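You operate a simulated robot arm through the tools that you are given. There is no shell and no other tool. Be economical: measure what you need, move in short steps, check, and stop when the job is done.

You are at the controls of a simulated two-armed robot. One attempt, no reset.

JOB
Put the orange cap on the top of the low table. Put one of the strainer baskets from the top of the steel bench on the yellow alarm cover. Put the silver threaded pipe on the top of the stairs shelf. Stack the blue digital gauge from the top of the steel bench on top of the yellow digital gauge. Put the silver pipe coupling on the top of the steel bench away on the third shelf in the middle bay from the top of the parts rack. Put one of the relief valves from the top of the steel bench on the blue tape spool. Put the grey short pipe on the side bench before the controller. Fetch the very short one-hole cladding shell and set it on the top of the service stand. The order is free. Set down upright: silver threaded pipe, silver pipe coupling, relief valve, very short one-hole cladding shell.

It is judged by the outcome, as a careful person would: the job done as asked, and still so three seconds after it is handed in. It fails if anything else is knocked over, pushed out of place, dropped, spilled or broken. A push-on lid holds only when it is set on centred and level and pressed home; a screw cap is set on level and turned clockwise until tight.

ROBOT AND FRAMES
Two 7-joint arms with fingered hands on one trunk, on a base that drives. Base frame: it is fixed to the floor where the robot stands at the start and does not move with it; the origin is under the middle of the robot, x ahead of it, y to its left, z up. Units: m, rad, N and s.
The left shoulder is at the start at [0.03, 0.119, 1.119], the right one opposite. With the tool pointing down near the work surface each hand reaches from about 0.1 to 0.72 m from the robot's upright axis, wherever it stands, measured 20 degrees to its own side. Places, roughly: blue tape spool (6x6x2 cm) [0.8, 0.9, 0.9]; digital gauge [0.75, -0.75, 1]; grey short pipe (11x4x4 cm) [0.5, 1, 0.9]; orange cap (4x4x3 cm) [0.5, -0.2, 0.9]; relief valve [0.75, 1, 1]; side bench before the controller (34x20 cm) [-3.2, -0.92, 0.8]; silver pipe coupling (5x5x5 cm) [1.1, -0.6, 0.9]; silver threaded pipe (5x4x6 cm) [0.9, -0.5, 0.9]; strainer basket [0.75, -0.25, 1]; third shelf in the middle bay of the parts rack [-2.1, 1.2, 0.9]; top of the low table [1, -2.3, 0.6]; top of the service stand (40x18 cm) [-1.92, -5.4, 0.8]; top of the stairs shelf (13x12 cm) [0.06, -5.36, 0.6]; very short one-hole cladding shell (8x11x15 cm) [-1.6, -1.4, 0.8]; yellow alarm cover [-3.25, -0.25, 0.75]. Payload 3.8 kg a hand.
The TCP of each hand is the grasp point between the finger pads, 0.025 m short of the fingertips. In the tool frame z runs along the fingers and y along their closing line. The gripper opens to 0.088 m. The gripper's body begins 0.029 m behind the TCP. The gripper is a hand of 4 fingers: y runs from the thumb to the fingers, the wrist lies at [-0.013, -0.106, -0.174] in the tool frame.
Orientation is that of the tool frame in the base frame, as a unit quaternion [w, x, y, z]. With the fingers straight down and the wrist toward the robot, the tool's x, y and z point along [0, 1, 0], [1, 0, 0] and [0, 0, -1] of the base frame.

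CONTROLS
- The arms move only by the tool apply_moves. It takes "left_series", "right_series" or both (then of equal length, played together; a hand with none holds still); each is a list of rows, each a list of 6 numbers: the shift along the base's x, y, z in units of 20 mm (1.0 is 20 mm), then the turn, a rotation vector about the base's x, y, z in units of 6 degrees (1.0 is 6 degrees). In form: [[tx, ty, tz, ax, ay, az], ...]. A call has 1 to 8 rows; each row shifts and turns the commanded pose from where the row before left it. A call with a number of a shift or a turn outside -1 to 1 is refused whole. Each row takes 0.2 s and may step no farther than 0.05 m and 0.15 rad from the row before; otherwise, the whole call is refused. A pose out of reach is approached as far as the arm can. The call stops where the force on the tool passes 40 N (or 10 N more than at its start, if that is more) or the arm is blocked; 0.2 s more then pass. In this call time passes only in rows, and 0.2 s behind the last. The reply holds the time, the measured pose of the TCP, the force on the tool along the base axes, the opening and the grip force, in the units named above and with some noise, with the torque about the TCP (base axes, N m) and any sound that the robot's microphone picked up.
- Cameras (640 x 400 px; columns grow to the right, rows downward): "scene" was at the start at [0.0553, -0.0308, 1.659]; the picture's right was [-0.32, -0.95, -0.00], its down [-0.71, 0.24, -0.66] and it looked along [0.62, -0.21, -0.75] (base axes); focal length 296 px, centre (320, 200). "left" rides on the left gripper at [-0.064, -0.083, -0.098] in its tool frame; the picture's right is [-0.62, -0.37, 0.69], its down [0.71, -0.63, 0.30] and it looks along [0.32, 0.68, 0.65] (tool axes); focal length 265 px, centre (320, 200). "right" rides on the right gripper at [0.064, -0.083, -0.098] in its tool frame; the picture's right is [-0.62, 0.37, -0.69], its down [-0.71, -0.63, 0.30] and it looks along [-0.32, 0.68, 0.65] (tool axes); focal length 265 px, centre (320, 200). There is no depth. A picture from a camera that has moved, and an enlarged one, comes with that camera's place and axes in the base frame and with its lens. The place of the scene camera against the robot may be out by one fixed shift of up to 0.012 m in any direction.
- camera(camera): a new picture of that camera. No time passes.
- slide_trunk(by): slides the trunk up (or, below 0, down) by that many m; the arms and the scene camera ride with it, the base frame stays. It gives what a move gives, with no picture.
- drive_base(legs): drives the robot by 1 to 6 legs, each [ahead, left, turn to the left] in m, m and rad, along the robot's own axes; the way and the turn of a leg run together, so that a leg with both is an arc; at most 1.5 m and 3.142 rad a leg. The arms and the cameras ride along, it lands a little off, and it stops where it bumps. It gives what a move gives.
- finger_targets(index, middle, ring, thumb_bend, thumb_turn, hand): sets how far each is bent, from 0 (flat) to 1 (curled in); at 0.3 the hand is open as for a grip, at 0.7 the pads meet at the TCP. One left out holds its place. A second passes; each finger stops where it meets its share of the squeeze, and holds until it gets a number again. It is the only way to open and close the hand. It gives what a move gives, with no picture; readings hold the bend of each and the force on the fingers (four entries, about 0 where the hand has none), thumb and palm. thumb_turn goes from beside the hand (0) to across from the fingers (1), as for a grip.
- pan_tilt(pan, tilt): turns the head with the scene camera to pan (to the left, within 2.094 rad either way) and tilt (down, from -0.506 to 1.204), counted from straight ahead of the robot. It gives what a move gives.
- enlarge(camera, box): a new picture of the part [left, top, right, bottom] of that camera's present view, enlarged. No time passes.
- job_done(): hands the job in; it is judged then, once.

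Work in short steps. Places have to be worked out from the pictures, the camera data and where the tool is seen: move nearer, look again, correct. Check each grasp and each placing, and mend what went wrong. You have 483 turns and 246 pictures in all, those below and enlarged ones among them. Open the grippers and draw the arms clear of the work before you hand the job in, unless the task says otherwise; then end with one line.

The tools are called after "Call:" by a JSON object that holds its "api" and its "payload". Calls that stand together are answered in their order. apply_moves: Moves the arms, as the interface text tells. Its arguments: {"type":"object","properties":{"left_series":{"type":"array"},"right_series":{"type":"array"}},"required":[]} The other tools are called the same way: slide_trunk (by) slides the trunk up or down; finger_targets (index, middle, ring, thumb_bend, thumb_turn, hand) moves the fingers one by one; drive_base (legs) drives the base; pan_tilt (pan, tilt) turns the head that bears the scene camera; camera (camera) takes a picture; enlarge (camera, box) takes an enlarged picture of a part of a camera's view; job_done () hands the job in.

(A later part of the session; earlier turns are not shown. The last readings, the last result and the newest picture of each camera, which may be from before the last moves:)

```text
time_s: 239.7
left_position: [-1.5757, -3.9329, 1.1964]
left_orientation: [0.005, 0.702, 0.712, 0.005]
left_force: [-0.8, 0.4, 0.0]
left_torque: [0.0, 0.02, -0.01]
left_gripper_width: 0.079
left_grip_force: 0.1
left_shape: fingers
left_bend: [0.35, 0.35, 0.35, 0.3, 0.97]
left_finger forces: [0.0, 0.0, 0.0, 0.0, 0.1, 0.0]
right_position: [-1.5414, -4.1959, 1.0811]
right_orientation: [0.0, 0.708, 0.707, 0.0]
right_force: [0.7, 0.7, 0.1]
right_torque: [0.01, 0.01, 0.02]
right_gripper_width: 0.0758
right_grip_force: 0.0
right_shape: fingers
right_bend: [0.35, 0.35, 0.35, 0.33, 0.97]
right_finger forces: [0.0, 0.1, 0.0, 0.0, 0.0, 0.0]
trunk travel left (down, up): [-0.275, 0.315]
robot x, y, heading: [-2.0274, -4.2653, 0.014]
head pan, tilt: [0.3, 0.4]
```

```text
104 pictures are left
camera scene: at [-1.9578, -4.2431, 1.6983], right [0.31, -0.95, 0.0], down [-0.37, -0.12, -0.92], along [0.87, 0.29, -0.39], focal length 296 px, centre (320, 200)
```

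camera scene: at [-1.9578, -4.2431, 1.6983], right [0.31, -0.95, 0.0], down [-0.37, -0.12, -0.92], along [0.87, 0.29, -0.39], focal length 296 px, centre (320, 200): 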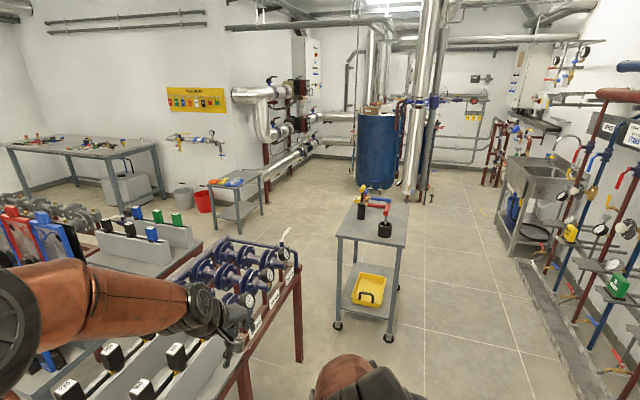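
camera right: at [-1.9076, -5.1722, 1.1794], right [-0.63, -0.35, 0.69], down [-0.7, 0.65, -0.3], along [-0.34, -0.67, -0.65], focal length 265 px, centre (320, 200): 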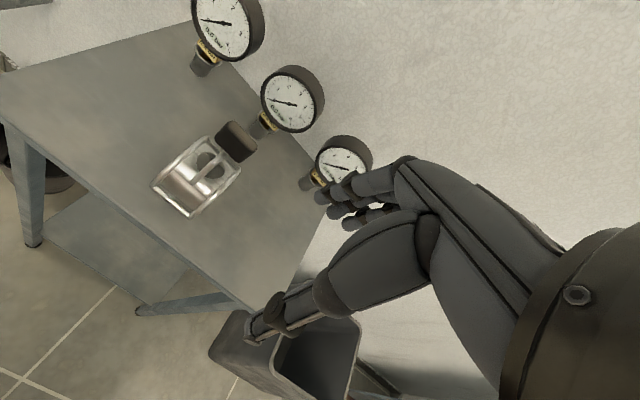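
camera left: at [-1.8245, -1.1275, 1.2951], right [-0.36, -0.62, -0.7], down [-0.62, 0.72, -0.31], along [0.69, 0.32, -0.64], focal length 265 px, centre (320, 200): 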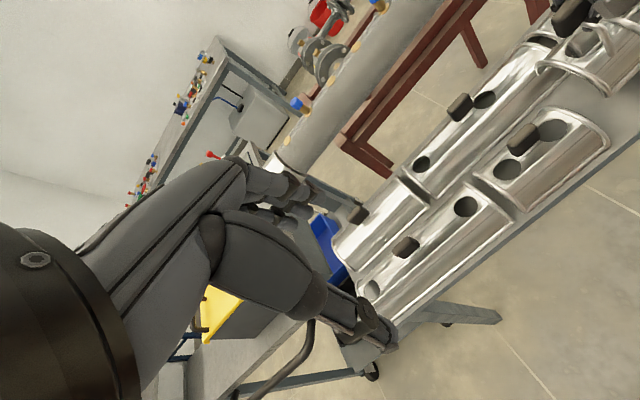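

The direct way east runs south of the tool cart (cart y>-4.22, wall manifold at y<-5.3). I go along y≈-4.66 carefully.

Call:
{"api": "drive_base", "payload": {"legs": [[0, -0.4, -0.015], [1.3, 0, 0]]}}

Call:
{"api": "pan_tilt", "payload": {"pan": 0.0, "tilt": 0.6}}

Call:
{"api": "camera", "payload": {"camera": "scene"}}

```text
time_s: 248.4
left_position: [-0.2584, -4.3444, 1.1971]
left_orientation: [0.005, 0.71, 0.704, 0.005]
left_force: [0.1, 0.4, 0.1]
left_torque: [0.03, -0.01, -0.04]
left_gripper_width: 0.0792
left_grip_force: 0.1
left_shape: fingers
left_bend: [0.35, 0.35, 0.35, 0.3, 0.97]
left_finger forces: [0.0, 0.1, 0.0, 0.1, 0.0, 0.0]
right_position: [-0.2298, -4.6087, 1.0807]
right_orientation: [-0.001, 0.716, 0.699, 0.0]
right_force: [0.3, 0.4, 0.1]
right_torque: [0.0, 0.01, 0.0]
right_gripper_width: 0.0758
right_grip_force: 0.1
right_shape: fingers
right_bend: [0.35, 0.35, 0.35, 0.33, 0.97]
right_finger forces: [0.0, 0.0, 0.0, 0.0, 0.0, 0.0]
trunk travel left (down, up): [-0.275, 0.315]
robot x, y, heading: [-0.7194, -4.6706, -0.005]
head pan, tilt: [0.3, 0.4]
```

```text
time_s: 249.2
left_position: [-0.2584, -4.345, 1.197]
left_orientation: [0.006, 0.71, 0.704, 0.005]
left_force: [-0.1, -0.8, 0.8]
left_torque: [-0.01, -0.01, -0.04]
left_gripper_width: 0.0793
left_grip_force: 0.0
left_shape: fingers
left_bend: [0.35, 0.35, 0.35, 0.3, 0.97]
left_finger forces: [0.0, 0.0, 0.1, 0.1, 0.0, 0.0]
right_position: [-0.2311, -4.6081, 1.0817]
right_orientation: [0.0, 0.716, 0.698, -0.001]
right_force: [0.0, 0.2, -0.1]
right_torque: [0.01, 0.01, -0.05]
right_gripper_width: 0.0759
right_grip_force: 0.1
right_shape: fingers
right_bend: [0.35, 0.35, 0.35, 0.33, 0.97]
right_finger forces: [0.1, 0.0, 0.0, 0.0, 0.0, 0.1]
trunk travel left (down, up): [-0.275, 0.315]
robot x, y, heading: [-0.7179, -4.6681, 0.004]
head pan, tilt: [0.0, 0.6]
```

```text
103 pictures are left
camera scene: at [-0.6484, -4.6741, 1.6802], right [0.0, -1.0, 0.0], down [-0.56, 0.0, -0.83], along [0.83, 0.0, -0.56], focal length 296 px, centre (320, 200)
```

scene: 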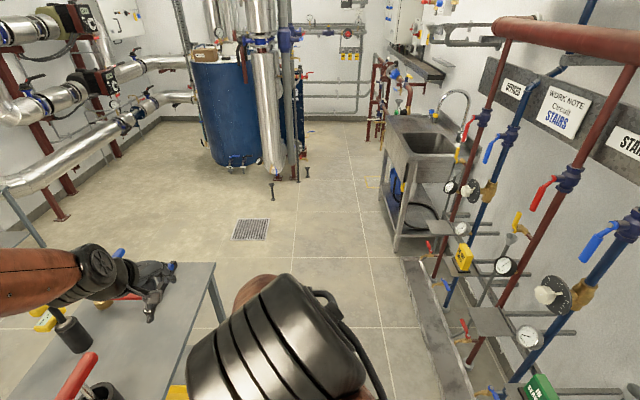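

The stairs shelf plate is visible at about (0.08,-5.33). I go on east past the cart, then turn north and look.

Call:
{"api": "drive_base", "payload": {"legs": [[1.3, 0, 0], [0, 0, 1.571], [1.0, 0, 0]]}}

Call:
{"api": "pan_tilt", "payload": {"pan": -0.3, "tilt": 0.55}}

Call:
{"api": "camera", "payload": {"camera": "scene"}}

```text
time_s: 264.1
left_position: [0.1977, -3.2205, 1.1965]
left_orientation: [0.0, -0.006, 1.0, 0.007]
left_force: [-0.4, 0.1, 0.0]
left_torque: [-0.02, -0.01, 0.03]
left_gripper_width: 0.0793
left_grip_force: 0.1
left_shape: fingers
left_bend: [0.35, 0.35, 0.35, 0.3, 0.97]
left_finger forces: [0.0, 0.0, 0.0, 0.0, 0.0, 0.0]
right_position: [0.4604, -3.186, 1.0813]
right_orientation: [0.0, 0.0, 1.0, 0.0]
right_force: [0.4, 0.0, -0.2]
right_torque: [0.01, 0.02, 0.0]
right_gripper_width: 0.0759
right_grip_force: 0.0
right_shape: fingers
right_bend: [0.35, 0.35, 0.35, 0.33, 0.97]
right_finger forces: [0.0, 0.0, 0.0, 0.0, 0.0, 0.0]
trunk travel left (down, up): [-0.275, 0.315]
robot x, y, heading: [0.5313, -3.672, 1.588]
head pan, tilt: [0.0, 0.6]
```

```text
time_s: 264.9
left_position: [0.1982, -3.2204, 1.1966]
left_orientation: [0.0, -0.006, 1.0, 0.007]
left_force: [-0.3, 0.3, -0.4]
left_torque: [-0.03, 0.03, -0.02]
left_gripper_width: 0.079
left_grip_force: 0.0
left_shape: fingers
left_bend: [0.35, 0.35, 0.35, 0.3, 0.97]
left_finger forces: [0.0, 0.0, 0.1, 0.0, 0.0, 0.0]
right_position: [0.4612, -3.1871, 1.0818]
right_orientation: [0.001, 0.001, 1.0, 0.0]
right_force: [-0.4, -0.2, 1.0]
right_torque: [0.0, -0.03, -0.01]
right_gripper_width: 0.0758
right_grip_force: 0.0
right_shape: fingers
right_bend: [0.35, 0.35, 0.35, 0.33, 0.97]
right_finger forces: [0.0, 0.0, 0.1, 0.0, 0.1, 0.0]
trunk travel left (down, up): [-0.275, 0.315]
robot x, y, heading: [0.5309, -3.6728, 1.59]
head pan, tilt: [-0.3, 0.55]
```

```text
102 pictures are left
camera scene: at [0.5579, -3.6112, 1.6846], right [0.96, -0.28, 0.0], down [-0.15, -0.5, -0.85], along [0.24, 0.82, -0.52], focal length 296 px, centre (320, 200)
```

scene: 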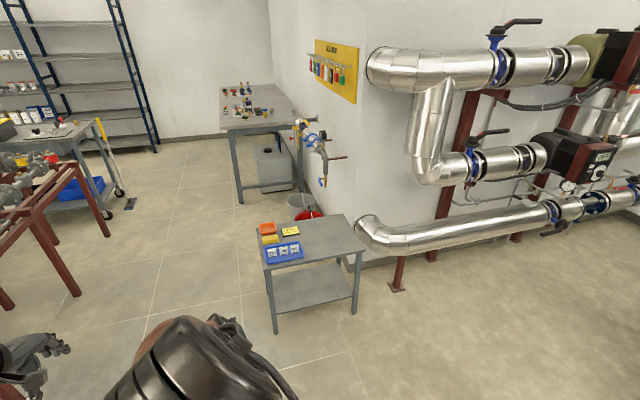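

Route clear. I drive north past the low table to the bench's right end again.

Call:
{"api": "drive_base", "payload": {"legs": [[0.45, 0, -0.02], [0, 0.38, 0], [1.4, 0, 0], [0.42, 0, 0], [0, -0.4, 0]]}}

Call:
{"api": "pan_tilt", "payload": {"pan": -0.7, "tilt": 0.75}}

Call:
{"api": "camera", "payload": {"camera": "scene"}}

```text
time_s: 280.6
left_position: [0.2069, -0.9281, 1.1973]
left_orientation: [0.0, -0.01, 1.0, 0.007]
left_force: [0.1, -0.1, 0.4]
left_torque: [0.05, -0.01, -0.02]
left_gripper_width: 0.0793
left_grip_force: 0.0
left_shape: fingers
left_bend: [0.35, 0.35, 0.35, 0.3, 0.97]
left_finger forces: [0.0, 0.1, 0.0, 0.0, 0.0, 0.1]
right_position: [0.4705, -0.8904, 1.081]
right_orientation: [0.0, -0.004, 1.0, 0.001]
right_force: [0.0, 0.2, 0.6]
right_torque: [0.01, 0.01, -0.02]
right_gripper_width: 0.0762
right_grip_force: 0.1
right_shape: fingers
right_bend: [0.35, 0.35, 0.35, 0.33, 0.97]
right_finger forces: [0.1, 0.0, 0.0, 0.1, 0.0, 0.0]
trunk travel left (down, up): [-0.275, 0.315]
robot x, y, heading: [0.5455, -1.3723, 1.595]
head pan, tilt: [-0.3, 0.55]
```

```text
time_s: 281.4
left_position: [0.2061, -0.928, 1.1973]
left_orientation: [0.0, -0.011, 1.0, 0.008]
left_force: [-0.4, 0.7, -0.3]
left_torque: [0.03, -0.02, -0.01]
left_gripper_width: 0.0795
left_grip_force: 0.1
left_shape: fingers
left_bend: [0.35, 0.35, 0.35, 0.3, 0.97]
left_finger forces: [0.0, 0.0, 0.0, 0.0, 0.0, 0.1]
right_position: [0.4698, -0.8916, 1.0812]
right_orientation: [0.0, -0.003, 1.0, 0.0]
right_force: [0.4, 1.5, -0.1]
right_torque: [-0.01, -0.02, -0.01]
right_gripper_width: 0.0757
right_grip_force: 0.0
right_shape: fingers
right_bend: [0.35, 0.35, 0.35, 0.33, 0.97]
right_finger forces: [0.0, 0.0, 0.1, 0.1, 0.1, 0.1]
trunk travel left (down, up): [-0.275, 0.315]
robot x, y, heading: [0.5419, -1.3796, 1.593]
head pan, tilt: [-0.7, 0.75]
```

```text
101 pictures are left
camera scene: at [0.5962, -1.3374, 1.6673], right [0.78, -0.62, 0.0], down [-0.42, -0.53, -0.73], along [0.46, 0.57, -0.68], focal length 296 px, centre (320, 200)
```

scene: 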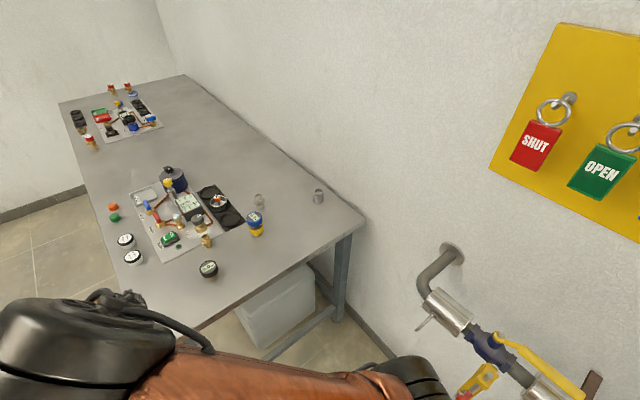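

I move next to the bench end and rotate right ~25° to reach the coupling with the right hand.

Call:
{"api": "drive_base", "payload": {"legs": [[0.2, -0.06, 0], [0, 0, -0.45]]}}

Call:
{"api": "pan_tilt", "payload": {"pan": -0.25, "tilt": 0.8}}

Call:
{"api": "camera", "payload": {"camera": "scene"}}

Call:
{"api": "camera", "payload": {"camera": "right"}}

```text
time_s: 284.4
left_position: [0.4884, -0.6171, 1.1971]
left_orientation: [0.001, 0.213, 0.977, 0.007]
left_force: [-0.7, -0.1, -1.2]
left_torque: [0.0, 0.0, 0.01]
left_gripper_width: 0.0792
left_grip_force: 0.0
left_shape: fingers
left_bend: [0.35, 0.35, 0.35, 0.3, 0.97]
left_finger forces: [0.0, 0.1, 0.0, 0.1, 0.0, 0.0]
right_position: [0.7398, -0.699, 1.0803]
right_orientation: [0.0, 0.22, 0.976, 0.001]
right_force: [0.9, 0.4, -0.6]
right_torque: [-0.01, 0.01, 0.0]
right_gripper_width: 0.0766
right_grip_force: 0.1
right_shape: fingers
right_bend: [0.35, 0.35, 0.35, 0.33, 0.97]
right_finger forces: [0.1, 0.0, 0.1, 0.0, 0.1, 0.1]
trunk travel left (down, up): [-0.275, 0.315]
robot x, y, heading: [0.5945, -1.1701, 1.148]
head pan, tilt: [-0.7, 0.75]
```

```text
time_s: 285.3
left_position: [0.4875, -0.6196, 1.1975]
left_orientation: [0.001, 0.213, 0.977, 0.007]
left_force: [0.4, -0.2, -0.9]
left_torque: [-0.04, -0.01, -0.01]
left_gripper_width: 0.079
left_grip_force: 0.0
left_shape: fingers
left_bend: [0.35, 0.35, 0.35, 0.3, 0.97]
left_finger forces: [0.1, 0.1, 0.0, 0.0, 0.0, 0.0]
right_position: [0.7406, -0.6993, 1.0812]
right_orientation: [0.001, 0.22, 0.975, 0.0]
right_force: [-0.3, 0.4, -0.3]
right_torque: [0.0, -0.01, 0.0]
right_gripper_width: 0.0761
right_grip_force: 0.0
right_shape: fingers
right_bend: [0.35, 0.35, 0.35, 0.33, 0.97]
right_finger forces: [0.1, 0.0, 0.1, 0.1, 0.0, 0.1]
trunk travel left (down, up): [-0.275, 0.315]
robot x, y, heading: [0.5982, -1.1727, 1.145]
head pan, tilt: [-0.25, 0.799]
```

```text
100 pictures are left
camera scene: at [0.6391, -1.1299, 1.6633], right [0.78, -0.62, 0.0], down [-0.45, -0.56, -0.7], along [0.44, 0.54, -0.72], focal length 296 px, centre (320, 200)
```

scene: 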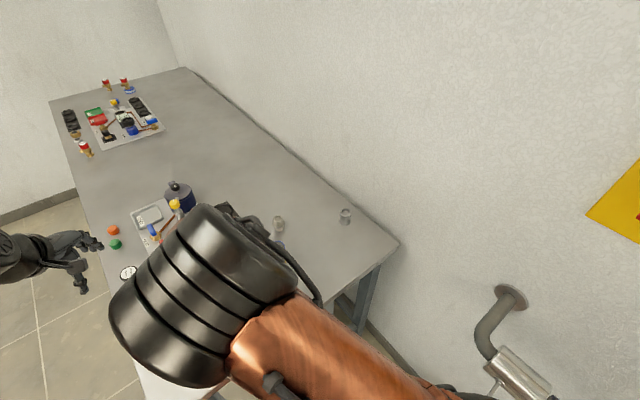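

```text
99 pictures are left
camera right: at [0.6451, -0.7472, 1.1793], right [0.72, 0.07, 0.69], down [0.37, -0.88, -0.3], along [0.59, 0.48, -0.65], focal length 265 px, centre (320, 200)
```

right: 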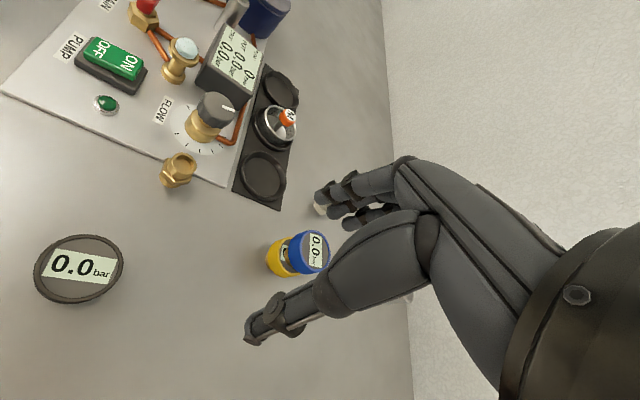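

Coupling at about (1.137,-0.663). I swing the right hand over to it, high, while turning the fingers to close along y.

Call:
{"api": "apply_moves", "payload": {"right_series": [[1, 0, 0, 0, 0, 0.5], [1, 0, 0, 0, 0, 0.5], [1, 0, 0, 0, 0, 0.5], [1, 0, 0, 0, 0, 0.5], [1, 0, 0, 0, 0, 0.5], [1, 0, 0, 0, 0, 0.5], [1, 0, 0, 0, 0, 0.5], [1, 0, 0, 0, 0, 0.5]]}}

Call:
{"api": "apply_moves", "payload": {"right_series": [[1, 0.1, 0, 0, 0, 0], [1, 0.1, 0, 0, 0, 0], [1, 0.1, 0, 0, 0, 0], [1, 0.1, 0, 0, 0, 0], [1, 0.1, 0, 0, 0, 0], [1, 0.1, -0.3, 0, 0, 0], [1, 0.1, -0.5, 0, 0, 0], [1, 0.1, -0.5, 0, 0, 0]]}}

Call:
{"api": "camera", "payload": {"camera": "right"}}

Call:
{"api": "camera", "payload": {"camera": "scene"}}

```text
time_s: 287.1
left_position: [0.489, -0.619, 1.1979]
left_orientation: [0.001, 0.213, 0.977, 0.006]
left_force: [0.1, 0.8, -0.1]
left_torque: [0.01, 0.02, -0.04]
left_gripper_width: 0.0793
left_grip_force: 0.1
left_shape: fingers
left_bend: [0.35, 0.35, 0.35, 0.3, 0.97]
left_finger forces: [0.0, 0.0, 0.1, 0.0, 0.1, 0.0]
right_position: [0.9004, -0.6999, 1.0811]
right_orientation: [0.0, 0.011, 1.0, 0.0]
right_force: [-0.5, -0.3, 0.3]
right_torque: [0.01, 0.03, 0.01]
right_gripper_width: 0.0759
right_grip_force: 0.1
right_shape: fingers
right_bend: [0.35, 0.35, 0.35, 0.33, 0.97]
right_finger forces: [0.0, 0.1, 0.0, 0.1, 0.0, 0.0]
trunk travel left (down, up): [-0.275, 0.315]
robot x, y, heading: [0.5954, -1.1698, 1.148]
head pan, tilt: [-0.25, 0.799]
```

```text
time_s: 288.9
left_position: [0.4885, -0.6186, 1.1968]
left_orientation: [0.001, 0.214, 0.977, 0.007]
left_force: [-0.4, -0.2, -1.3]
left_torque: [0.02, 0.03, 0.02]
left_gripper_width: 0.0793
left_grip_force: 0.1
left_shape: fingers
left_bend: [0.35, 0.35, 0.35, 0.3, 0.97]
left_finger forces: [0.1, 0.0, 0.0, 0.0, 0.0, 0.0]
right_position: [1.0596, -0.6819, 1.0526]
right_orientation: [0.0, 0.012, 1.0, 0.0]
right_force: [0.3, 0.7, -0.2]
right_torque: [0.0, -0.02, 0.01]
right_gripper_width: 0.0761
right_grip_force: 0.0
right_shape: fingers
right_bend: [0.35, 0.35, 0.35, 0.33, 0.97]
right_finger forces: [0.0, 0.0, 0.0, 0.1, 0.0, 0.1]
trunk travel left (down, up): [-0.275, 0.315]
robot x, y, heading: [0.5952, -1.1706, 1.144]
head pan, tilt: [-0.25, 0.799]
```

```text
98 pictures are left
camera right: at [0.9936, -0.7641, 1.1519], right [0.63, 0.35, 0.69], down [0.7, -0.65, -0.3], along [0.34, 0.68, -0.65], focal length 265 px, centre (320, 200)
```

right: 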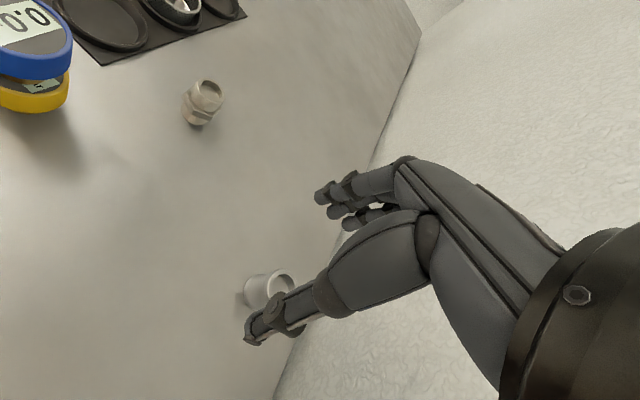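

```text
97 pictures are left
camera scene: at [0.6402, -1.1297, 1.6632], right [0.78, -0.62, 0.0], down [-0.45, -0.56, -0.7], along [0.43, 0.54, -0.72], focal length 296 px, centre (320, 200)
```

scene: 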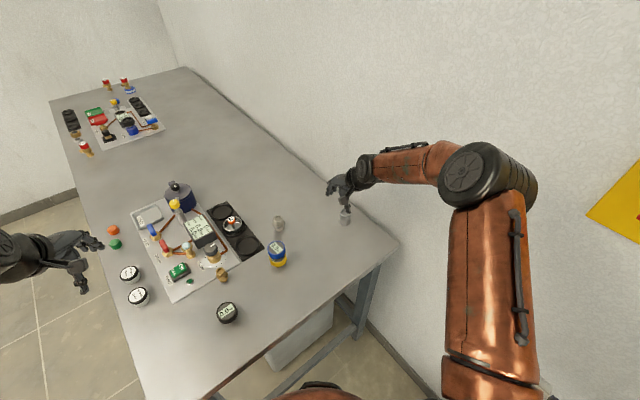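

Coupling refined to (1.128,-0.643). I move over it and descend partway.

Call:
{"api": "apply_moves", "payload": {"right_series": [[0.7, 0.4, -0.4, 0, 0, 0], [0.7, 0.4, -0.5, 0, 0, 0], [0.7, 0.4, -0.6, 0, 0, 0], [0.7, 0.4, -0.7, 0, 0, 0], [0.6, 0.3, -0.8, 0, 0, 0], [0, 0, -0.8, 0, 0, 0]]}}

Call:
{"api": "camera", "payload": {"camera": "right"}}

Call:
{"api": "enlarge", "payload": {"camera": "scene", "box": [260, 140, 420, 260]}}

```text
time_s: 290.3
left_position: [0.4883, -0.618, 1.1972]
left_orientation: [0.001, 0.213, 0.977, 0.007]
left_force: [0.4, 0.3, 0.5]
left_torque: [-0.01, -0.01, 0.03]
left_gripper_width: 0.0793
left_grip_force: 0.1
left_shape: fingers
left_bend: [0.35, 0.35, 0.35, 0.3, 0.97]
left_finger forces: [0.0, 0.0, 0.1, 0.0, 0.0, 0.0]
right_position: [1.1279, -0.6424, 0.9798]
right_orientation: [0.0, 0.012, 1.0, 0.0]
right_force: [-0.8, 0.2, -0.4]
right_torque: [0.03, 0.0, 0.04]
right_gripper_width: 0.076
right_grip_force: 0.0
right_shape: fingers
right_bend: [0.35, 0.35, 0.35, 0.33, 0.97]
right_finger forces: [0.0, 0.0, 0.1, 0.0, 0.0, 0.0]
trunk travel left (down, up): [-0.275, 0.315]
robot x, y, heading: [0.5965, -1.1699, 1.145]
head pan, tilt: [-0.25, 0.799]
```

```text
96 pictures are left
camera right: at [1.0611, -0.7244, 1.0771], right [0.63, 0.35, 0.69], down [0.7, -0.65, -0.3], along [0.34, 0.67, -0.65], focal length 265 px, centre (320, 200)
```

right: 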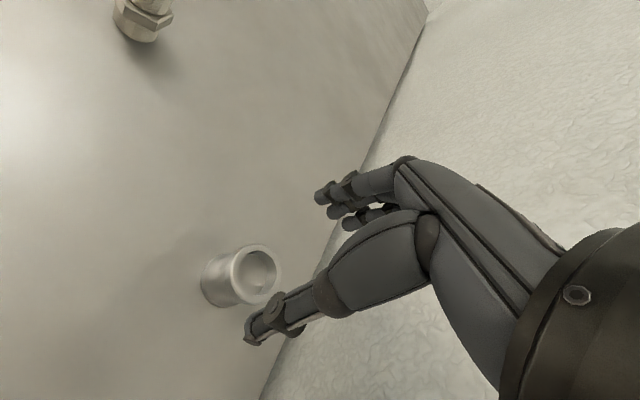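

```text
3.33 times, centred on (340, 200) of scene
camera zoom: at [0.6395, -1.1297, 1.6632], right [0.78, -0.62, 0.0], down [-0.45, -0.56, -0.7], along [0.43, 0.54, -0.72], focal length 986 px, centre (253, 200)
```

zoom: 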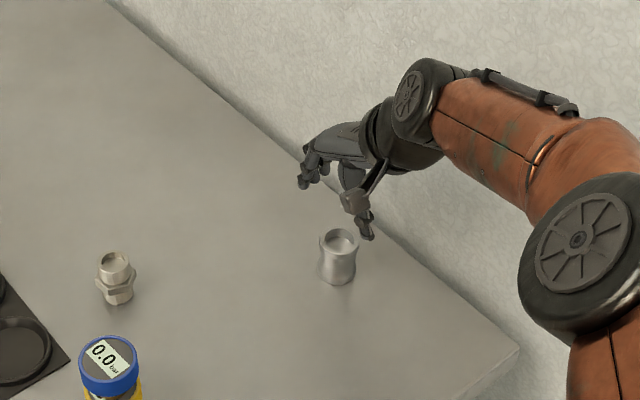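

Coupling at (1.131,-0.649), top 0.912. I adjust and descend around it.

Call:
{"api": "finger_targets", "payload": {"hand": "right", "index": 0.3, "middle": 0.3, "ring": 0.3, "thumb_bend": 0.3}}

Call:
{"api": "apply_moves", "payload": {"right_series": [[0.15, -0.3, -1, 0, 0, 0], [0, 0, -1, 0, 0, 0], [0, 0, -1, 0, 0, 0], [0, 0, -1, 0, 0, 0], [0, 0, -0.2, 0, 0, 0]]}}

Call:
{"api": "camera", "payload": {"camera": "right"}}

```text
time_s: 291.3
left_position: [0.4875, -0.6183, 1.1978]
left_orientation: [0.002, 0.213, 0.977, 0.007]
left_force: [0.0, 0.8, -0.4]
left_torque: [0.01, -0.05, 0.0]
left_gripper_width: 0.0791
left_grip_force: 0.0
left_shape: fingers
left_bend: [0.35, 0.35, 0.35, 0.3, 0.97]
left_finger forces: [0.0, 0.1, 0.1, 0.0, 0.0, 0.0]
right_position: [1.1281, -0.6426, 0.9794]
right_orientation: [-0.001, 0.012, 1.0, 0.0]
right_force: [0.2, 0.5, 0.4]
right_torque: [0.02, 0.01, 0.0]
right_gripper_width: 0.0845
right_grip_force: 0.2
right_shape: fingers
right_bend: [0.3, 0.3, 0.3, 0.3, 0.97]
right_finger forces: [0.0, 0.0, 0.1, 0.1, 0.0, 0.0]
trunk travel left (down, up): [-0.275, 0.315]
robot x, y, heading: [0.596, -1.1715, 1.146]
head pan, tilt: [-0.25, 0.799]
```

```text
time_s: 292.5
left_position: [0.488, -0.6178, 1.1968]
left_orientation: [0.002, 0.213, 0.977, 0.006]
left_force: [-0.3, -0.4, -0.5]
left_torque: [0.03, 0.01, -0.01]
left_gripper_width: 0.0793
left_grip_force: 0.0
left_shape: fingers
left_bend: [0.35, 0.35, 0.35, 0.3, 0.97]
left_finger forces: [0.0, 0.0, 0.0, 0.1, 0.0, 0.0]
right_position: [1.1314, -0.6509, 0.8939]
right_orientation: [0.0, 0.012, 1.0, 0.0]
right_force: [-0.1, -0.3, -0.1]
right_torque: [0.0, -0.02, -0.02]
right_gripper_width: 0.0845
right_grip_force: 0.2
right_shape: fingers
right_bend: [0.3, 0.3, 0.3, 0.3, 0.97]
right_finger forces: [0.0, 0.0, 0.1, 0.0, 0.0, 0.0]
trunk travel left (down, up): [-0.275, 0.315]
robot x, y, heading: [0.5957, -1.1682, 1.146]
head pan, tilt: [-0.25, 0.799]
```

```text
94 pictures are left
camera right: at [1.0634, -0.7323, 0.9924], right [0.63, 0.35, 0.69], down [0.7, -0.65, -0.3], along [0.34, 0.68, -0.65], focal length 265 px, centre (320, 200)
```

right: 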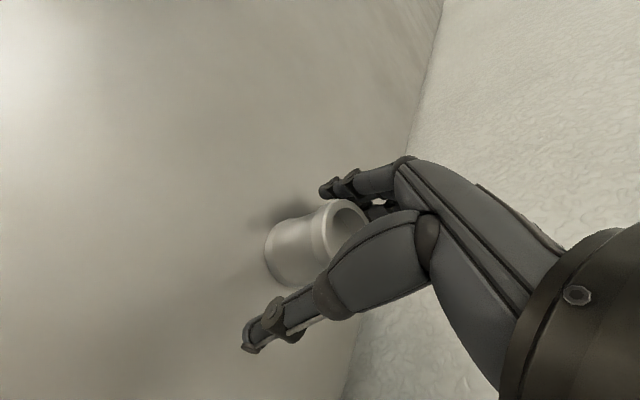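

Coupling is between the fingers. I close.

Call:
{"api": "finger_targets", "payload": {"hand": "right", "index": 0.7, "middle": 0.7, "ring": 0.7, "thumb_bend": 0.7}}

Call:
{"api": "apply_moves", "payload": {"right_series": [[0, 0, 0.5, 0, 0, 0], [0, 0, 1, 0, 0, 0], [0, 0, 1, 0, 0, 0], [0, 0, 1, 0, 0, 0], [0, 0, 1, 0, 0, 0], [0, 0, 1, 0, 0, 0], [-0.5, 0, 1, 0, 0, 0]]}}

Call:
{"api": "camera", "payload": {"camera": "right"}}

```text
time_s: 293.5
left_position: [0.4887, -0.6189, 1.1971]
left_orientation: [0.001, 0.213, 0.977, 0.007]
left_force: [-0.6, -0.6, 0.2]
left_torque: [-0.01, 0.01, 0.02]
left_gripper_width: 0.0791
left_grip_force: 0.1
left_shape: fingers
left_bend: [0.35, 0.35, 0.35, 0.3, 0.97]
left_finger forces: [0.0, 0.0, 0.0, 0.1, 0.0, 0.0]
right_position: [1.1311, -0.6501, 0.8946]
right_orientation: [0.0, 0.012, 1.0, 0.0]
right_force: [1.0, 0.9, -0.5]
right_torque: [0.03, -0.03, 0.0]
right_gripper_width: 0.0306
right_grip_force: 14.3
right_shape: fingers
right_bend: [0.59, 0.61, 0.68, 0.55, 0.95]
right_finger forces: [6.2, 7.1, 1.4, 0.1, 14.0, 0.0]
trunk travel left (down, up): [-0.275, 0.315]
robot x, y, heading: [0.5956, -1.1681, 1.147]
head pan, tilt: [-0.25, 0.799]
```

```text
time_s: 295.1
left_position: [0.488, -0.6182, 1.1975]
left_orientation: [0.001, 0.213, 0.977, 0.007]
left_force: [-0.3, 1.1, -0.2]
left_torque: [-0.01, -0.02, 0.01]
left_gripper_width: 0.0791
left_grip_force: 0.3
left_shape: fingers
left_bend: [0.35, 0.35, 0.35, 0.3, 0.97]
left_finger forces: [0.0, 0.0, 0.0, 0.1, 0.1, 0.1]
right_position: [1.1208, -0.6507, 1.0249]
right_orientation: [0.0, 0.014, 1.0, -0.001]
right_force: [-1.3, 0.0, -1.5]
right_torque: [-0.01, 0.0, -0.03]
right_gripper_width: 0.0307
right_grip_force: 13.5
right_shape: fingers
right_bend: [0.59, 0.61, 0.68, 0.55, 0.95]
right_finger forces: [6.0, 6.5, 1.3, 0.1, 13.7, 0.0]
trunk travel left (down, up): [-0.275, 0.315]
robot x, y, heading: [0.5948, -1.1717, 1.148]
head pan, tilt: [-0.25, 0.799]
```

```text
93 pictures are left
camera right: at [1.0535, -0.7326, 1.1232], right [0.63, 0.35, 0.69], down [0.7, -0.65, -0.3], along [0.34, 0.67, -0.65], focal length 265 px, centre (320, 200)
```

right: 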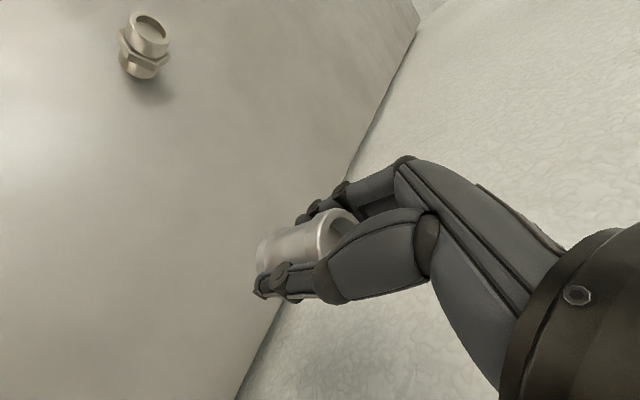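

Coupling held upright. I retract the hand and drive to the parts rack.

Call:
{"api": "apply_moves", "payload": {"right_series": [[-1, -0.6, 0.8, 0, 0, 0], [-1, -0.6, 0.8, 0, 0, 0], [-1, -0.6, 0.8, 0, 0, 0], [-1, -0.6, 0.8, 0, 0, 0], [-1, -0.6, 0.8, 0, 0, 0], [-1, -0.6, 0.8, 0, 0, 0], [-1, -0.6, 0, 0, 0, 0], [-1, -0.6, 0, 0, 0, 0]]}}

Call:
{"api": "drive_base", "payload": {"legs": [[0, 0, 0.42], [-0.22, 0, 0], [0, 0.6, 0], [0, 0, 1.571], [0, -1.5, 0]]}}

Call:
{"api": "camera", "payload": {"camera": "right"}}

```text
time_s: 296.9
left_position: [0.4879, -0.6183, 1.1969]
left_orientation: [0.001, 0.212, 0.977, 0.006]
left_force: [-0.1, -0.2, -0.4]
left_torque: [-0.01, -0.02, -0.01]
left_gripper_width: 0.0791
left_grip_force: 0.0
left_shape: fingers
left_bend: [0.35, 0.35, 0.35, 0.3, 0.97]
left_finger forces: [0.0, 0.1, 0.0, 0.0, 0.1, 0.1]
right_position: [0.9596, -0.7484, 1.1215]
right_orientation: [0.002, 0.013, 1.0, 0.0]
right_force: [0.9, 0.0, -1.9]
right_torque: [0.0, -0.01, 0.02]
right_gripper_width: 0.0305
right_grip_force: 13.3
right_shape: fingers
right_bend: [0.59, 0.62, 0.68, 0.55, 0.95]
right_finger forces: [6.0, 6.4, 1.3, 0.0, 13.5, 0.0]
trunk travel left (down, up): [-0.275, 0.315]
robot x, y, heading: [0.5969, -1.1699, 1.146]
head pan, tilt: [-0.25, 0.799]
```

```text
time_s: 313.6
left_position: [-0.4644, -0.2063, 1.1968]
left_orientation: [-0.004, -0.705, 0.709, 0.005]
left_force: [0.0, 0.5, 0.0]
left_torque: [-0.01, 0.0, 0.01]
left_gripper_width: 0.0793
left_grip_force: 0.0
left_shape: fingers
left_bend: [0.35, 0.35, 0.35, 0.3, 0.97]
left_finger forces: [0.0, 0.0, 0.1, 0.0, 0.1, 0.1]
right_position: [-0.5405, 0.2781, 1.1228]
right_orientation: [0.0, 0.833, -0.553, 0.001]
right_force: [0.6, 0.0, -1.6]
right_torque: [-0.02, 0.0, 0.0]
right_gripper_width: 0.03
right_grip_force: 13.0
right_shape: fingers
right_bend: [0.59, 0.62, 0.68, 0.55, 0.95]
right_finger forces: [5.9, 6.3, 1.1, 0.1, 12.7, 0.0]
trunk travel left (down, up): [-0.275, 0.315]
robot x, y, heading: [-0.0061, 0.116, 3.139]
head pan, tilt: [-0.25, 0.799]
```

```text
92 pictures are left
camera right: at [-0.4396, 0.2501, 1.2193], right [-0.58, 0.43, 0.69], down [0.3, 0.9, -0.3], along [-0.76, 0.03, -0.65], focal length 265 px, centre (320, 200)
```

right: 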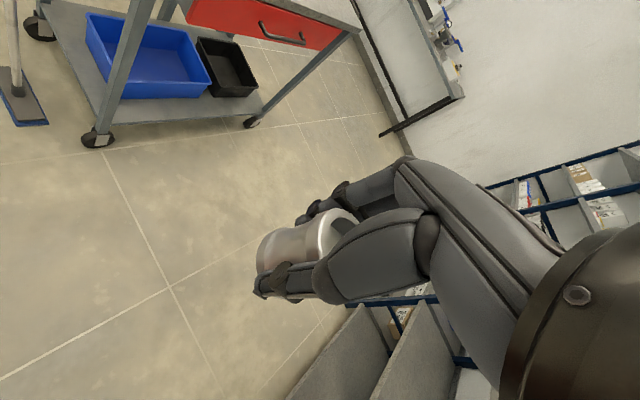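

I drive west to the middle bay and turn north to face the rack.

Call:
{"api": "drive_base", "payload": {"legs": [[0, -0.12, 0], [1.1, 0, 0], [1.0, 0, 0], [0, 0, -1.571]]}}

Call:
{"api": "pan_tilt", "payload": {"pan": 0.0, "tilt": 0.5}}

Call:
{"api": "camera", "payload": {"camera": "scene"}}

```text
time_s: 328.8
left_position: [-2.4706, 0.6757, 1.1959]
left_orientation: [0.0, -0.013, 1.0, 0.006]
left_force: [0.7, -0.1, 0.2]
left_torque: [0.0, 0.0, 0.0]
left_gripper_width: 0.079
left_grip_force: 0.0
left_shape: fingers
left_bend: [0.35, 0.35, 0.35, 0.3, 0.97]
left_finger forces: [0.0, 0.1, 0.1, 0.0, 0.0, 0.0]
right_position: [-1.9887, 0.7653, 1.1215]
right_orientation: [0.0, -0.214, 0.977, -0.001]
right_force: [0.4, 0.2, -2.2]
right_torque: [0.01, 0.02, -0.01]
right_gripper_width: 0.03
right_grip_force: 12.4
right_shape: fingers
right_bend: [0.6, 0.62, 0.69, 0.55, 0.95]
right_finger forces: [5.8, 6.1, 1.0, 0.1, 12.1, 0.0]
trunk travel left (down, up): [-0.275, 0.315]
robot x, y, heading: [-2.1273, 0.2281, 1.601]
head pan, tilt: [-0.25, 0.799]
```

```text
time_s: 329.6
left_position: [-2.4697, 0.6749, 1.1963]
left_orientation: [0.0, -0.012, 1.0, 0.007]
left_force: [-0.3, 0.4, 0.5]
left_torque: [-0.02, 0.01, 0.01]
left_gripper_width: 0.0792
left_grip_force: 0.0
left_shape: fingers
left_bend: [0.35, 0.35, 0.35, 0.3, 0.97]
left_finger forces: [0.0, 0.0, 0.0, 0.1, 0.1, 0.1]
right_position: [-1.9894, 0.766, 1.1213]
right_orientation: [0.001, -0.213, 0.977, -0.001]
right_force: [-0.2, 0.9, -1.7]
right_torque: [-0.02, 0.02, -0.02]
right_gripper_width: 0.0301
right_grip_force: 12.9
right_shape: fingers
right_bend: [0.6, 0.62, 0.69, 0.55, 0.95]
right_finger forces: [5.9, 6.0, 1.1, 0.1, 12.1, 0.0]
trunk travel left (down, up): [-0.275, 0.315]
robot x, y, heading: [-2.1309, 0.2283, 1.599]
head pan, tilt: [0.0, 0.499]
```

```text
91 pictures are left
camera scene: at [-2.1319, 0.2929, 1.6891], right [1.0, 0.03, 0.0], down [0.01, -0.48, -0.88], along [-0.03, 0.88, -0.48], focal length 296 px, centre (320, 200)
```

scene: 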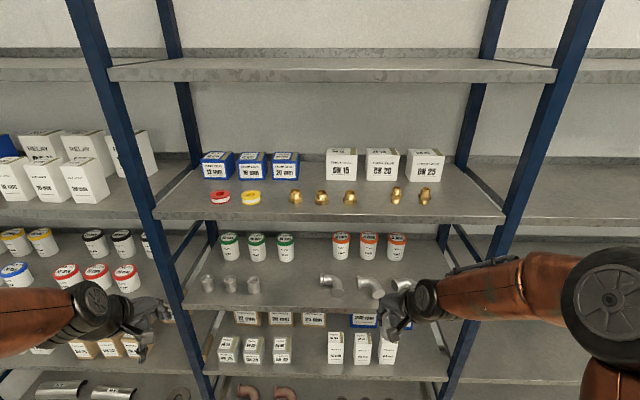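

The third shelf (z≈0.90) holds similar couplings at y≈1.07; there is a free spot at x≈-2.26. I pull the left hand back and move into position.

Call:
{"api": "apply_moves", "payload": {"left_series": [[0, -1, 0, 0, 0, 0], [0, -1, 0, 0, 0, 0], [0, -1, 0, 0, 0, 0], [0, -1, 0, 0, 0, 0], [0, -1, 0, 0, 0, 0], [0, -1, 0, 0, 0, 0]], "right_series": [[-0.5, -0.5, 0, 0, 0, -0.7], [-0.5, -0.5, 0, 0, 0, -0.7], [-0.5, -0.5, 0, 0, 0, -0.7], [-0.5, -0.5, 0, 0, 0, -0.7], [0, 0, -0.5, 0, 0, -0.7], [0, 0, -0.5, 0, 0, -0.7]]}}

Call:
{"api": "drive_base", "payload": {"legs": [[0, 0.22, -0.03], [0.12, 0, 0]]}}

Call:
{"api": "pan_tilt", "payload": {"pan": -0.1, "tilt": 0.75}}

Call:
{"api": "camera", "payload": {"camera": "scene"}}

Call:
{"api": "camera", "payload": {"camera": "right"}}

```text
time_s: 331.0
left_position: [-2.4691, 0.5548, 1.1969]
left_orientation: [0.0, -0.013, 1.0, 0.007]
left_force: [0.0, -0.2, 0.1]
left_torque: [-0.04, 0.03, 0.0]
left_gripper_width: 0.0794
left_grip_force: 0.0
left_shape: fingers
left_bend: [0.35, 0.35, 0.35, 0.3, 0.97]
left_finger forces: [0.0, 0.0, 0.1, 0.1, 0.0, 0.1]
right_position: [-2.0282, 0.7249, 1.103]
right_orientation: [0.001, 0.006, 1.0, 0.001]
right_force: [-0.4, 0.2, -1.3]
right_torque: [-0.03, -0.02, -0.05]
right_gripper_width: 0.0296
right_grip_force: 12.4
right_shape: fingers
right_bend: [0.6, 0.62, 0.69, 0.55, 0.95]
right_finger forces: [5.8, 6.0, 1.1, 0.0, 12.2, 0.0]
trunk travel left (down, up): [-0.275, 0.315]
robot x, y, heading: [-2.1304, 0.2272, 1.601]
head pan, tilt: [0.0, 0.499]
```

```text
time_s: 333.5
left_position: [-2.6916, 0.6812, 1.1989]
left_orientation: [0.0, 0.0, 1.0, 0.007]
left_force: [-0.1, 0.0, 1.0]
left_torque: [-0.03, 0.0, -0.02]
left_gripper_width: 0.0796
left_grip_force: 0.0
left_shape: fingers
left_bend: [0.35, 0.35, 0.35, 0.3, 0.97]
left_finger forces: [0.1, 0.0, 0.0, 0.0, 0.0, 0.0]
right_position: [-2.2452, 0.8406, 1.1011]
right_orientation: [0.0, 0.019, 1.0, -0.001]
right_force: [0.0, -0.6, -1.8]
right_torque: [-0.03, 0.0, 0.0]
right_gripper_width: 0.0297
right_grip_force: 12.7
right_shape: fingers
right_bend: [0.6, 0.62, 0.69, 0.55, 0.95]
right_finger forces: [5.8, 6.0, 1.1, 0.0, 12.1, 0.1]
trunk travel left (down, up): [-0.275, 0.315]
robot x, y, heading: [-2.3644, 0.3424, 1.573]
head pan, tilt: [0.0, 0.499]
```

```text
time_s: 334.3
left_position: [-2.6906, 0.6807, 1.1991]
left_orientation: [-0.001, 0.0, 1.0, 0.007]
left_force: [-0.4, -0.3, -0.2]
left_torque: [0.0, 0.01, 0.0]
left_gripper_width: 0.0795
left_grip_force: 0.1
left_shape: fingers
left_bend: [0.35, 0.35, 0.35, 0.3, 0.97]
left_finger forces: [0.1, 0.1, 0.1, 0.0, 0.0, 0.0]
right_position: [-2.2456, 0.8379, 1.1017]
right_orientation: [0.0, 0.018, 1.0, -0.001]
right_force: [-0.9, 1.0, -1.4]
right_torque: [0.0, 0.01, 0.02]
right_gripper_width: 0.0298
right_grip_force: 12.8
right_shape: fingers
right_bend: [0.6, 0.62, 0.69, 0.55, 0.95]
right_finger forces: [5.8, 6.0, 1.2, 0.0, 12.2, 0.0]
trunk travel left (down, up): [-0.275, 0.315]
robot x, y, heading: [-2.3627, 0.3428, 1.572]
head pan, tilt: [-0.099, 0.75]
```

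```text
90 pictures are left
camera scene: at [-2.3529, 0.3997, 1.6673], right [1.0, -0.1, 0.0], down [-0.06, -0.68, -0.73], along [0.07, 0.73, -0.68], focal length 296 px, centre (320, 200)
```

scene: 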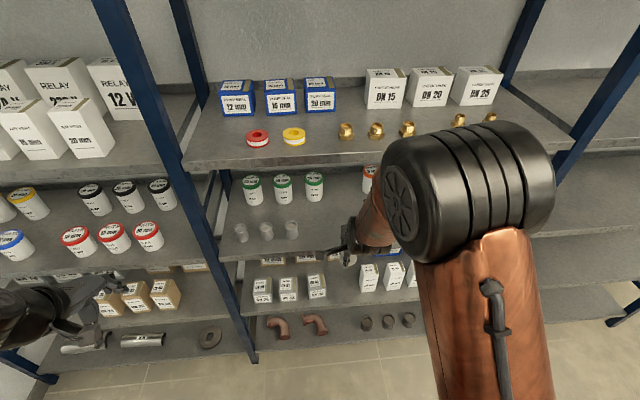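

```text
89 pictures are left
camera right: at [-2.3137, 0.7582, 1.1996], right [0.63, 0.35, 0.69], down [0.69, -0.66, -0.3], along [0.35, 0.67, -0.65], focal length 265 px, centre (320, 200)
```

right: 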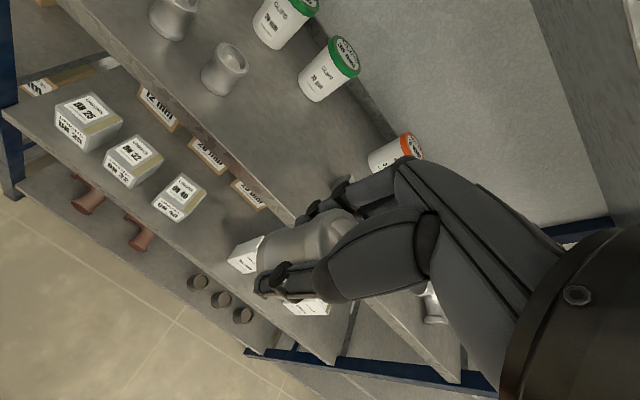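

Shelf front edge y≈1.00; neighbour coupling at x≈-2.39, elbow at -2.13. I lower to shelf height in front, then slide in at x=-2.26.

Call:
{"api": "apply_moves", "payload": {"right_series": [[-0.1, -0.2, -1, 0, 0, 0], [-0.1, -0.2, -1, 0, 0, 0], [-0.1, 0, -1, 0, 0, 0], [-0.1, 0, -1, 0, 0, 0], [-0.1, 0, -1, 0, 0, 0], [-0.1, 0, -1, 0, 0, 0], [0, 0, -0.7, 0, 0, 0]]}}

Call:
{"api": "apply_moves", "payload": {"right_series": [[0, 1, 0, 0, 0, 0], [0, 1, 0, 0, 0, 0], [0, 1, 0, 0, 0, 0], [0, 1, 0, 0, 0, 0], [0, 1, 0, 0, 0, 0], [0, 1, 0, 0, 0, 0], [0, 1, 0, 0, 0, 0]]}}

Call:
{"api": "camera", "payload": {"camera": "right"}}

Call:
{"api": "camera", "payload": {"camera": "scene"}}

```text
time_s: 335.9
left_position: [-2.6902, 0.6799, 1.1989]
left_orientation: [-0.001, 0.0, 1.0, 0.007]
left_force: [0.5, 0.0, 0.0]
left_torque: [-0.04, 0.01, -0.02]
left_gripper_width: 0.0789
left_grip_force: 0.1
left_shape: fingers
left_bend: [0.35, 0.35, 0.35, 0.3, 0.97]
left_finger forces: [0.1, 0.0, 0.1, 0.0, 0.0, 0.0]
right_position: [-2.2572, 0.8321, 0.967]
right_orientation: [0.0, 0.018, 1.0, 0.0]
right_force: [0.4, -0.7, -1.4]
right_torque: [0.02, 0.02, -0.02]
right_gripper_width: 0.0295
right_grip_force: 12.6
right_shape: fingers
right_bend: [0.6, 0.62, 0.69, 0.55, 0.95]
right_finger forces: [5.8, 6.0, 1.0, 0.0, 12.2, 0.0]
trunk travel left (down, up): [-0.275, 0.315]
robot x, y, heading: [-2.3635, 0.3454, 1.572]
head pan, tilt: [-0.099, 0.75]
```

```text
time_s: 337.5
left_position: [-2.6914, 0.6814, 1.198]
left_orientation: [-0.001, -0.001, 1.0, 0.007]
left_force: [-1.0, 0.1, -0.6]
left_torque: [0.0, 0.0, 0.01]
left_gripper_width: 0.0791
left_grip_force: 0.1
left_shape: fingers
left_bend: [0.35, 0.35, 0.35, 0.3, 0.97]
left_finger forces: [0.0, 0.0, 0.0, 0.0, 0.1, 0.0]
right_position: [-2.2589, 0.9702, 0.968]
right_orientation: [0.001, 0.018, 1.0, 0.0]
right_force: [-0.3, 0.3, -1.6]
right_torque: [-0.02, 0.03, -0.01]
right_gripper_width: 0.0293
right_grip_force: 12.3
right_shape: fingers
right_bend: [0.6, 0.62, 0.69, 0.55, 0.95]
right_finger forces: [5.8, 6.1, 1.2, 0.0, 12.1, 0.1]
trunk travel left (down, up): [-0.275, 0.315]
robot x, y, heading: [-2.3595, 0.341, 1.578]
head pan, tilt: [-0.099, 0.75]
```

```text
88 pictures are left
camera right: at [-2.327, 0.8898, 1.0666], right [0.63, 0.35, 0.69], down [0.69, -0.66, -0.3], along [0.35, 0.67, -0.65], focal length 265 px, centre (320, 200)
```

right: 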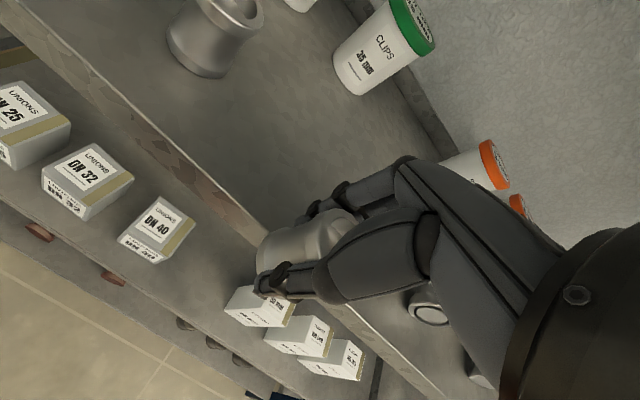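

```text
87 pictures are left
camera scene: at [-2.3528, 0.4007, 1.6672], right [1.0, -0.1, 0.0], down [-0.07, -0.68, -0.73], along [0.07, 0.73, -0.68], focal length 296 px, centre (320, 200)
```

scene: 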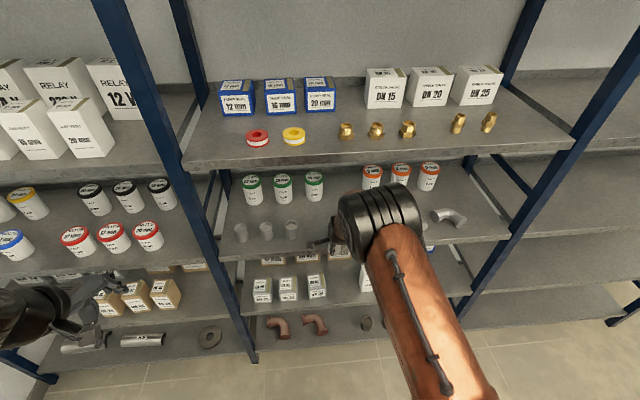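

The arm's upper joints stay in front of the shelf above. I slide in 8 cm more, slowly.

Call:
{"api": "apply_moves", "payload": {"right_series": [[0, 0.8, 0, 0, 0, 0], [0, 0.8, 0, 0, 0, 0], [0, 0.8, 0, 0, 0, 0], [0, 0.8, 0, 0, 0, 0], [0, 0.8, -0.2, 0, 0, 0]]}}

Call:
{"api": "camera", "payload": {"camera": "right"}}

Call:
{"api": "camera", "payload": {"camera": "scene"}}

```text
time_s: 338.7
left_position: [-2.6901, 0.6808, 1.1964]
left_orientation: [0.0, -0.001, 1.0, 0.008]
left_force: [-0.2, -0.5, -0.6]
left_torque: [0.0, -0.01, -0.01]
left_gripper_width: 0.0792
left_grip_force: 0.1
left_shape: fingers
left_bend: [0.35, 0.35, 0.35, 0.3, 0.97]
left_finger forces: [0.0, 0.0, 0.1, 0.0, 0.1, 0.1]
right_position: [-2.2579, 1.0505, 0.9641]
right_orientation: [0.001, 0.018, 1.0, -0.001]
right_force: [-0.3, -0.8, -1.5]
right_torque: [0.0, 0.05, -0.02]
right_gripper_width: 0.0293
right_grip_force: 12.6
right_shape: fingers
right_bend: [0.6, 0.62, 0.69, 0.55, 0.95]
right_finger forces: [5.7, 5.9, 1.2, 0.1, 12.0, 0.1]
trunk travel left (down, up): [-0.275, 0.315]
robot x, y, heading: [-2.359, 0.3434, 1.576]
head pan, tilt: [-0.099, 0.75]
```

```text
86 pictures are left
camera right: at [-2.3247, 0.9696, 1.0615], right [0.63, 0.35, 0.69], down [0.69, -0.66, -0.3], along [0.35, 0.67, -0.65], focal length 265 px, centre (320, 200)
```

right: 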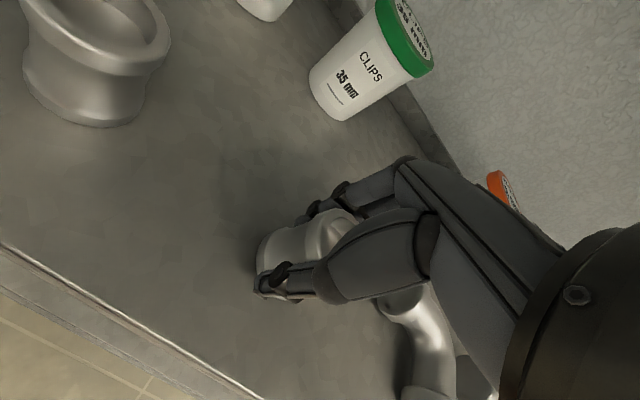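

```text
85 pictures are left
camera scene: at [-2.3527, 0.4007, 1.6672], right [1.0, -0.1, 0.0], down [-0.07, -0.68, -0.73], along [0.07, 0.73, -0.68], focal length 296 px, centre (320, 200)
```

scene: 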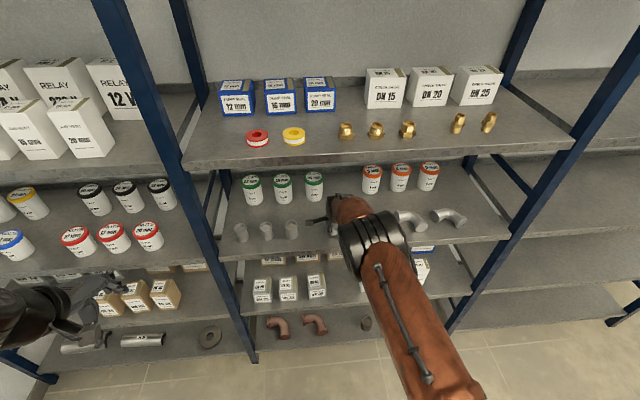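

Good position with free space around. I lower stepwise to the shelf.

Call:
{"api": "apply_moves", "payload": {"right_series": [[0, 0, -0.5, 0, 0, 0], [0, 0, -0.5, 0, 0, 0]]}}

Call:
{"api": "apply_moves", "payload": {"right_series": [[0, 0, -0.2, 0, 0, 0]]}}

Call:
{"api": "apply_moves", "payload": {"right_series": [[0, 0, -0.2, 0, 0, 0]]}}

Call:
{"api": "apply_moves", "payload": {"right_series": [[0, 0, -0.2, 0, 0, 0]]}}

```text
time_s: 339.3
left_position: [-2.6917, 0.6764, 1.1989]
left_orientation: [-0.001, 0.0, 1.0, 0.009]
left_force: [0.8, -0.5, -0.3]
left_torque: [0.0, 0.01, 0.01]
left_gripper_width: 0.0793
left_grip_force: 0.1
left_shape: fingers
left_bend: [0.35, 0.35, 0.35, 0.3, 0.97]
left_finger forces: [0.1, 0.0, 0.0, 0.0, 0.0, 0.0]
right_position: [-2.2572, 1.0522, 0.9511]
right_orientation: [0.0, 0.018, 1.0, 0.006]
right_force: [1.4, -0.5, 26.1]
right_torque: [0.08, -0.06, 0.0]
right_gripper_width: 0.0295
right_grip_force: 16.9
right_shape: fingers
right_bend: [0.61, 0.63, 0.7, 0.56, 0.95]
right_finger forces: [6.6, 8.6, 1.4, 0.0, 16.8, 0.1]
trunk travel left (down, up): [-0.275, 0.315]
robot x, y, heading: [-2.3621, 0.3417, 1.575]
head pan, tilt: [-0.099, 0.75]
```

```text
time_s: 339.7
left_position: [-2.6916, 0.6791, 1.1991]
left_orientation: [-0.001, 0.0, 1.0, 0.009]
left_force: [0.2, 0.2, -0.1]
left_torque: [0.0, 0.04, -0.03]
left_gripper_width: 0.0791
left_grip_force: 0.0
left_shape: fingers
left_bend: [0.35, 0.35, 0.35, 0.3, 0.97]
left_finger forces: [0.0, 0.0, 0.1, 0.0, 0.0, 0.1]
right_position: [-2.2569, 1.0532, 0.9477]
right_orientation: [-0.001, 0.018, 1.0, 0.007]
right_force: [-0.6, 4.3, 34.5]
right_torque: [0.25, -0.14, 0.03]
right_gripper_width: 0.0297
right_grip_force: 21.3
right_shape: fingers
right_bend: [0.61, 0.61, 0.69, 0.56, 0.95]
right_finger forces: [7.3, 16.0, 2.3, 0.0, 17.5, 0.0]
trunk travel left (down, up): [-0.275, 0.315]
robot x, y, heading: [-2.3636, 0.3445, 1.571]
head pan, tilt: [-0.099, 0.75]
```

```text
time_s: 340.3
left_position: [-2.6906, 0.6798, 1.1976]
left_orientation: [-0.001, 0.0, 1.0, 0.007]
left_force: [-0.1, 0.3, 0.0]
left_torque: [-0.01, -0.02, -0.02]
left_gripper_width: 0.0793
left_grip_force: 0.2
left_shape: fingers
left_bend: [0.35, 0.35, 0.35, 0.3, 0.97]
left_finger forces: [0.1, 0.1, 0.0, 0.1, 0.1, 0.1]
right_position: [-2.2571, 1.0577, 0.9477]
right_orientation: [-0.002, 0.019, 1.0, 0.013]
right_force: [0.3, -6.0, 17.6]
right_torque: [0.03, -0.11, -0.02]
right_gripper_width: 0.03
right_grip_force: 17.7
right_shape: fingers
right_bend: [0.62, 0.63, 0.69, 0.56, 0.94]
right_finger forces: [5.7, 9.4, 1.5, 0.0, 20.1, 0.1]
trunk travel left (down, up): [-0.275, 0.315]
robot x, y, heading: [-2.3623, 0.3426, 1.574]
head pan, tilt: [-0.099, 0.75]
stopped in row 1 (right hand): the force on the tool passed its limit at 46 N (the readings are from after the stop); the commanded pose is now the measured one
```

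```text
time_s: 340.7
left_position: [-2.6912, 0.6761, 1.1983]
left_orientation: [0.0, 0.0, 1.0, 0.009]
left_force: [0.1, -0.6, 0.6]
left_torque: [-0.03, -0.02, 0.0]
left_gripper_width: 0.0792
left_grip_force: 0.1
left_shape: fingers
left_bend: [0.35, 0.35, 0.35, 0.3, 0.97]
left_finger forces: [0.1, 0.1, 0.1, 0.1, 0.1, 0.0]
right_position: [-2.2577, 1.0569, 0.9483]
right_orientation: [-0.002, 0.018, 1.0, 0.017]
right_force: [2.6, -0.4, 33.8]
right_torque: [-0.16, -0.07, -0.04]
right_gripper_width: 0.0298
right_grip_force: 23.7
right_shape: fingers
right_bend: [0.61, 0.62, 0.69, 0.56, 0.94]
right_finger forces: [6.3, 13.6, 1.8, 0.0, 25.6, 0.0]
trunk travel left (down, up): [-0.275, 0.315]
robot x, y, heading: [-2.3609, 0.3405, 1.572]
head pan, tilt: [-0.099, 0.75]
```

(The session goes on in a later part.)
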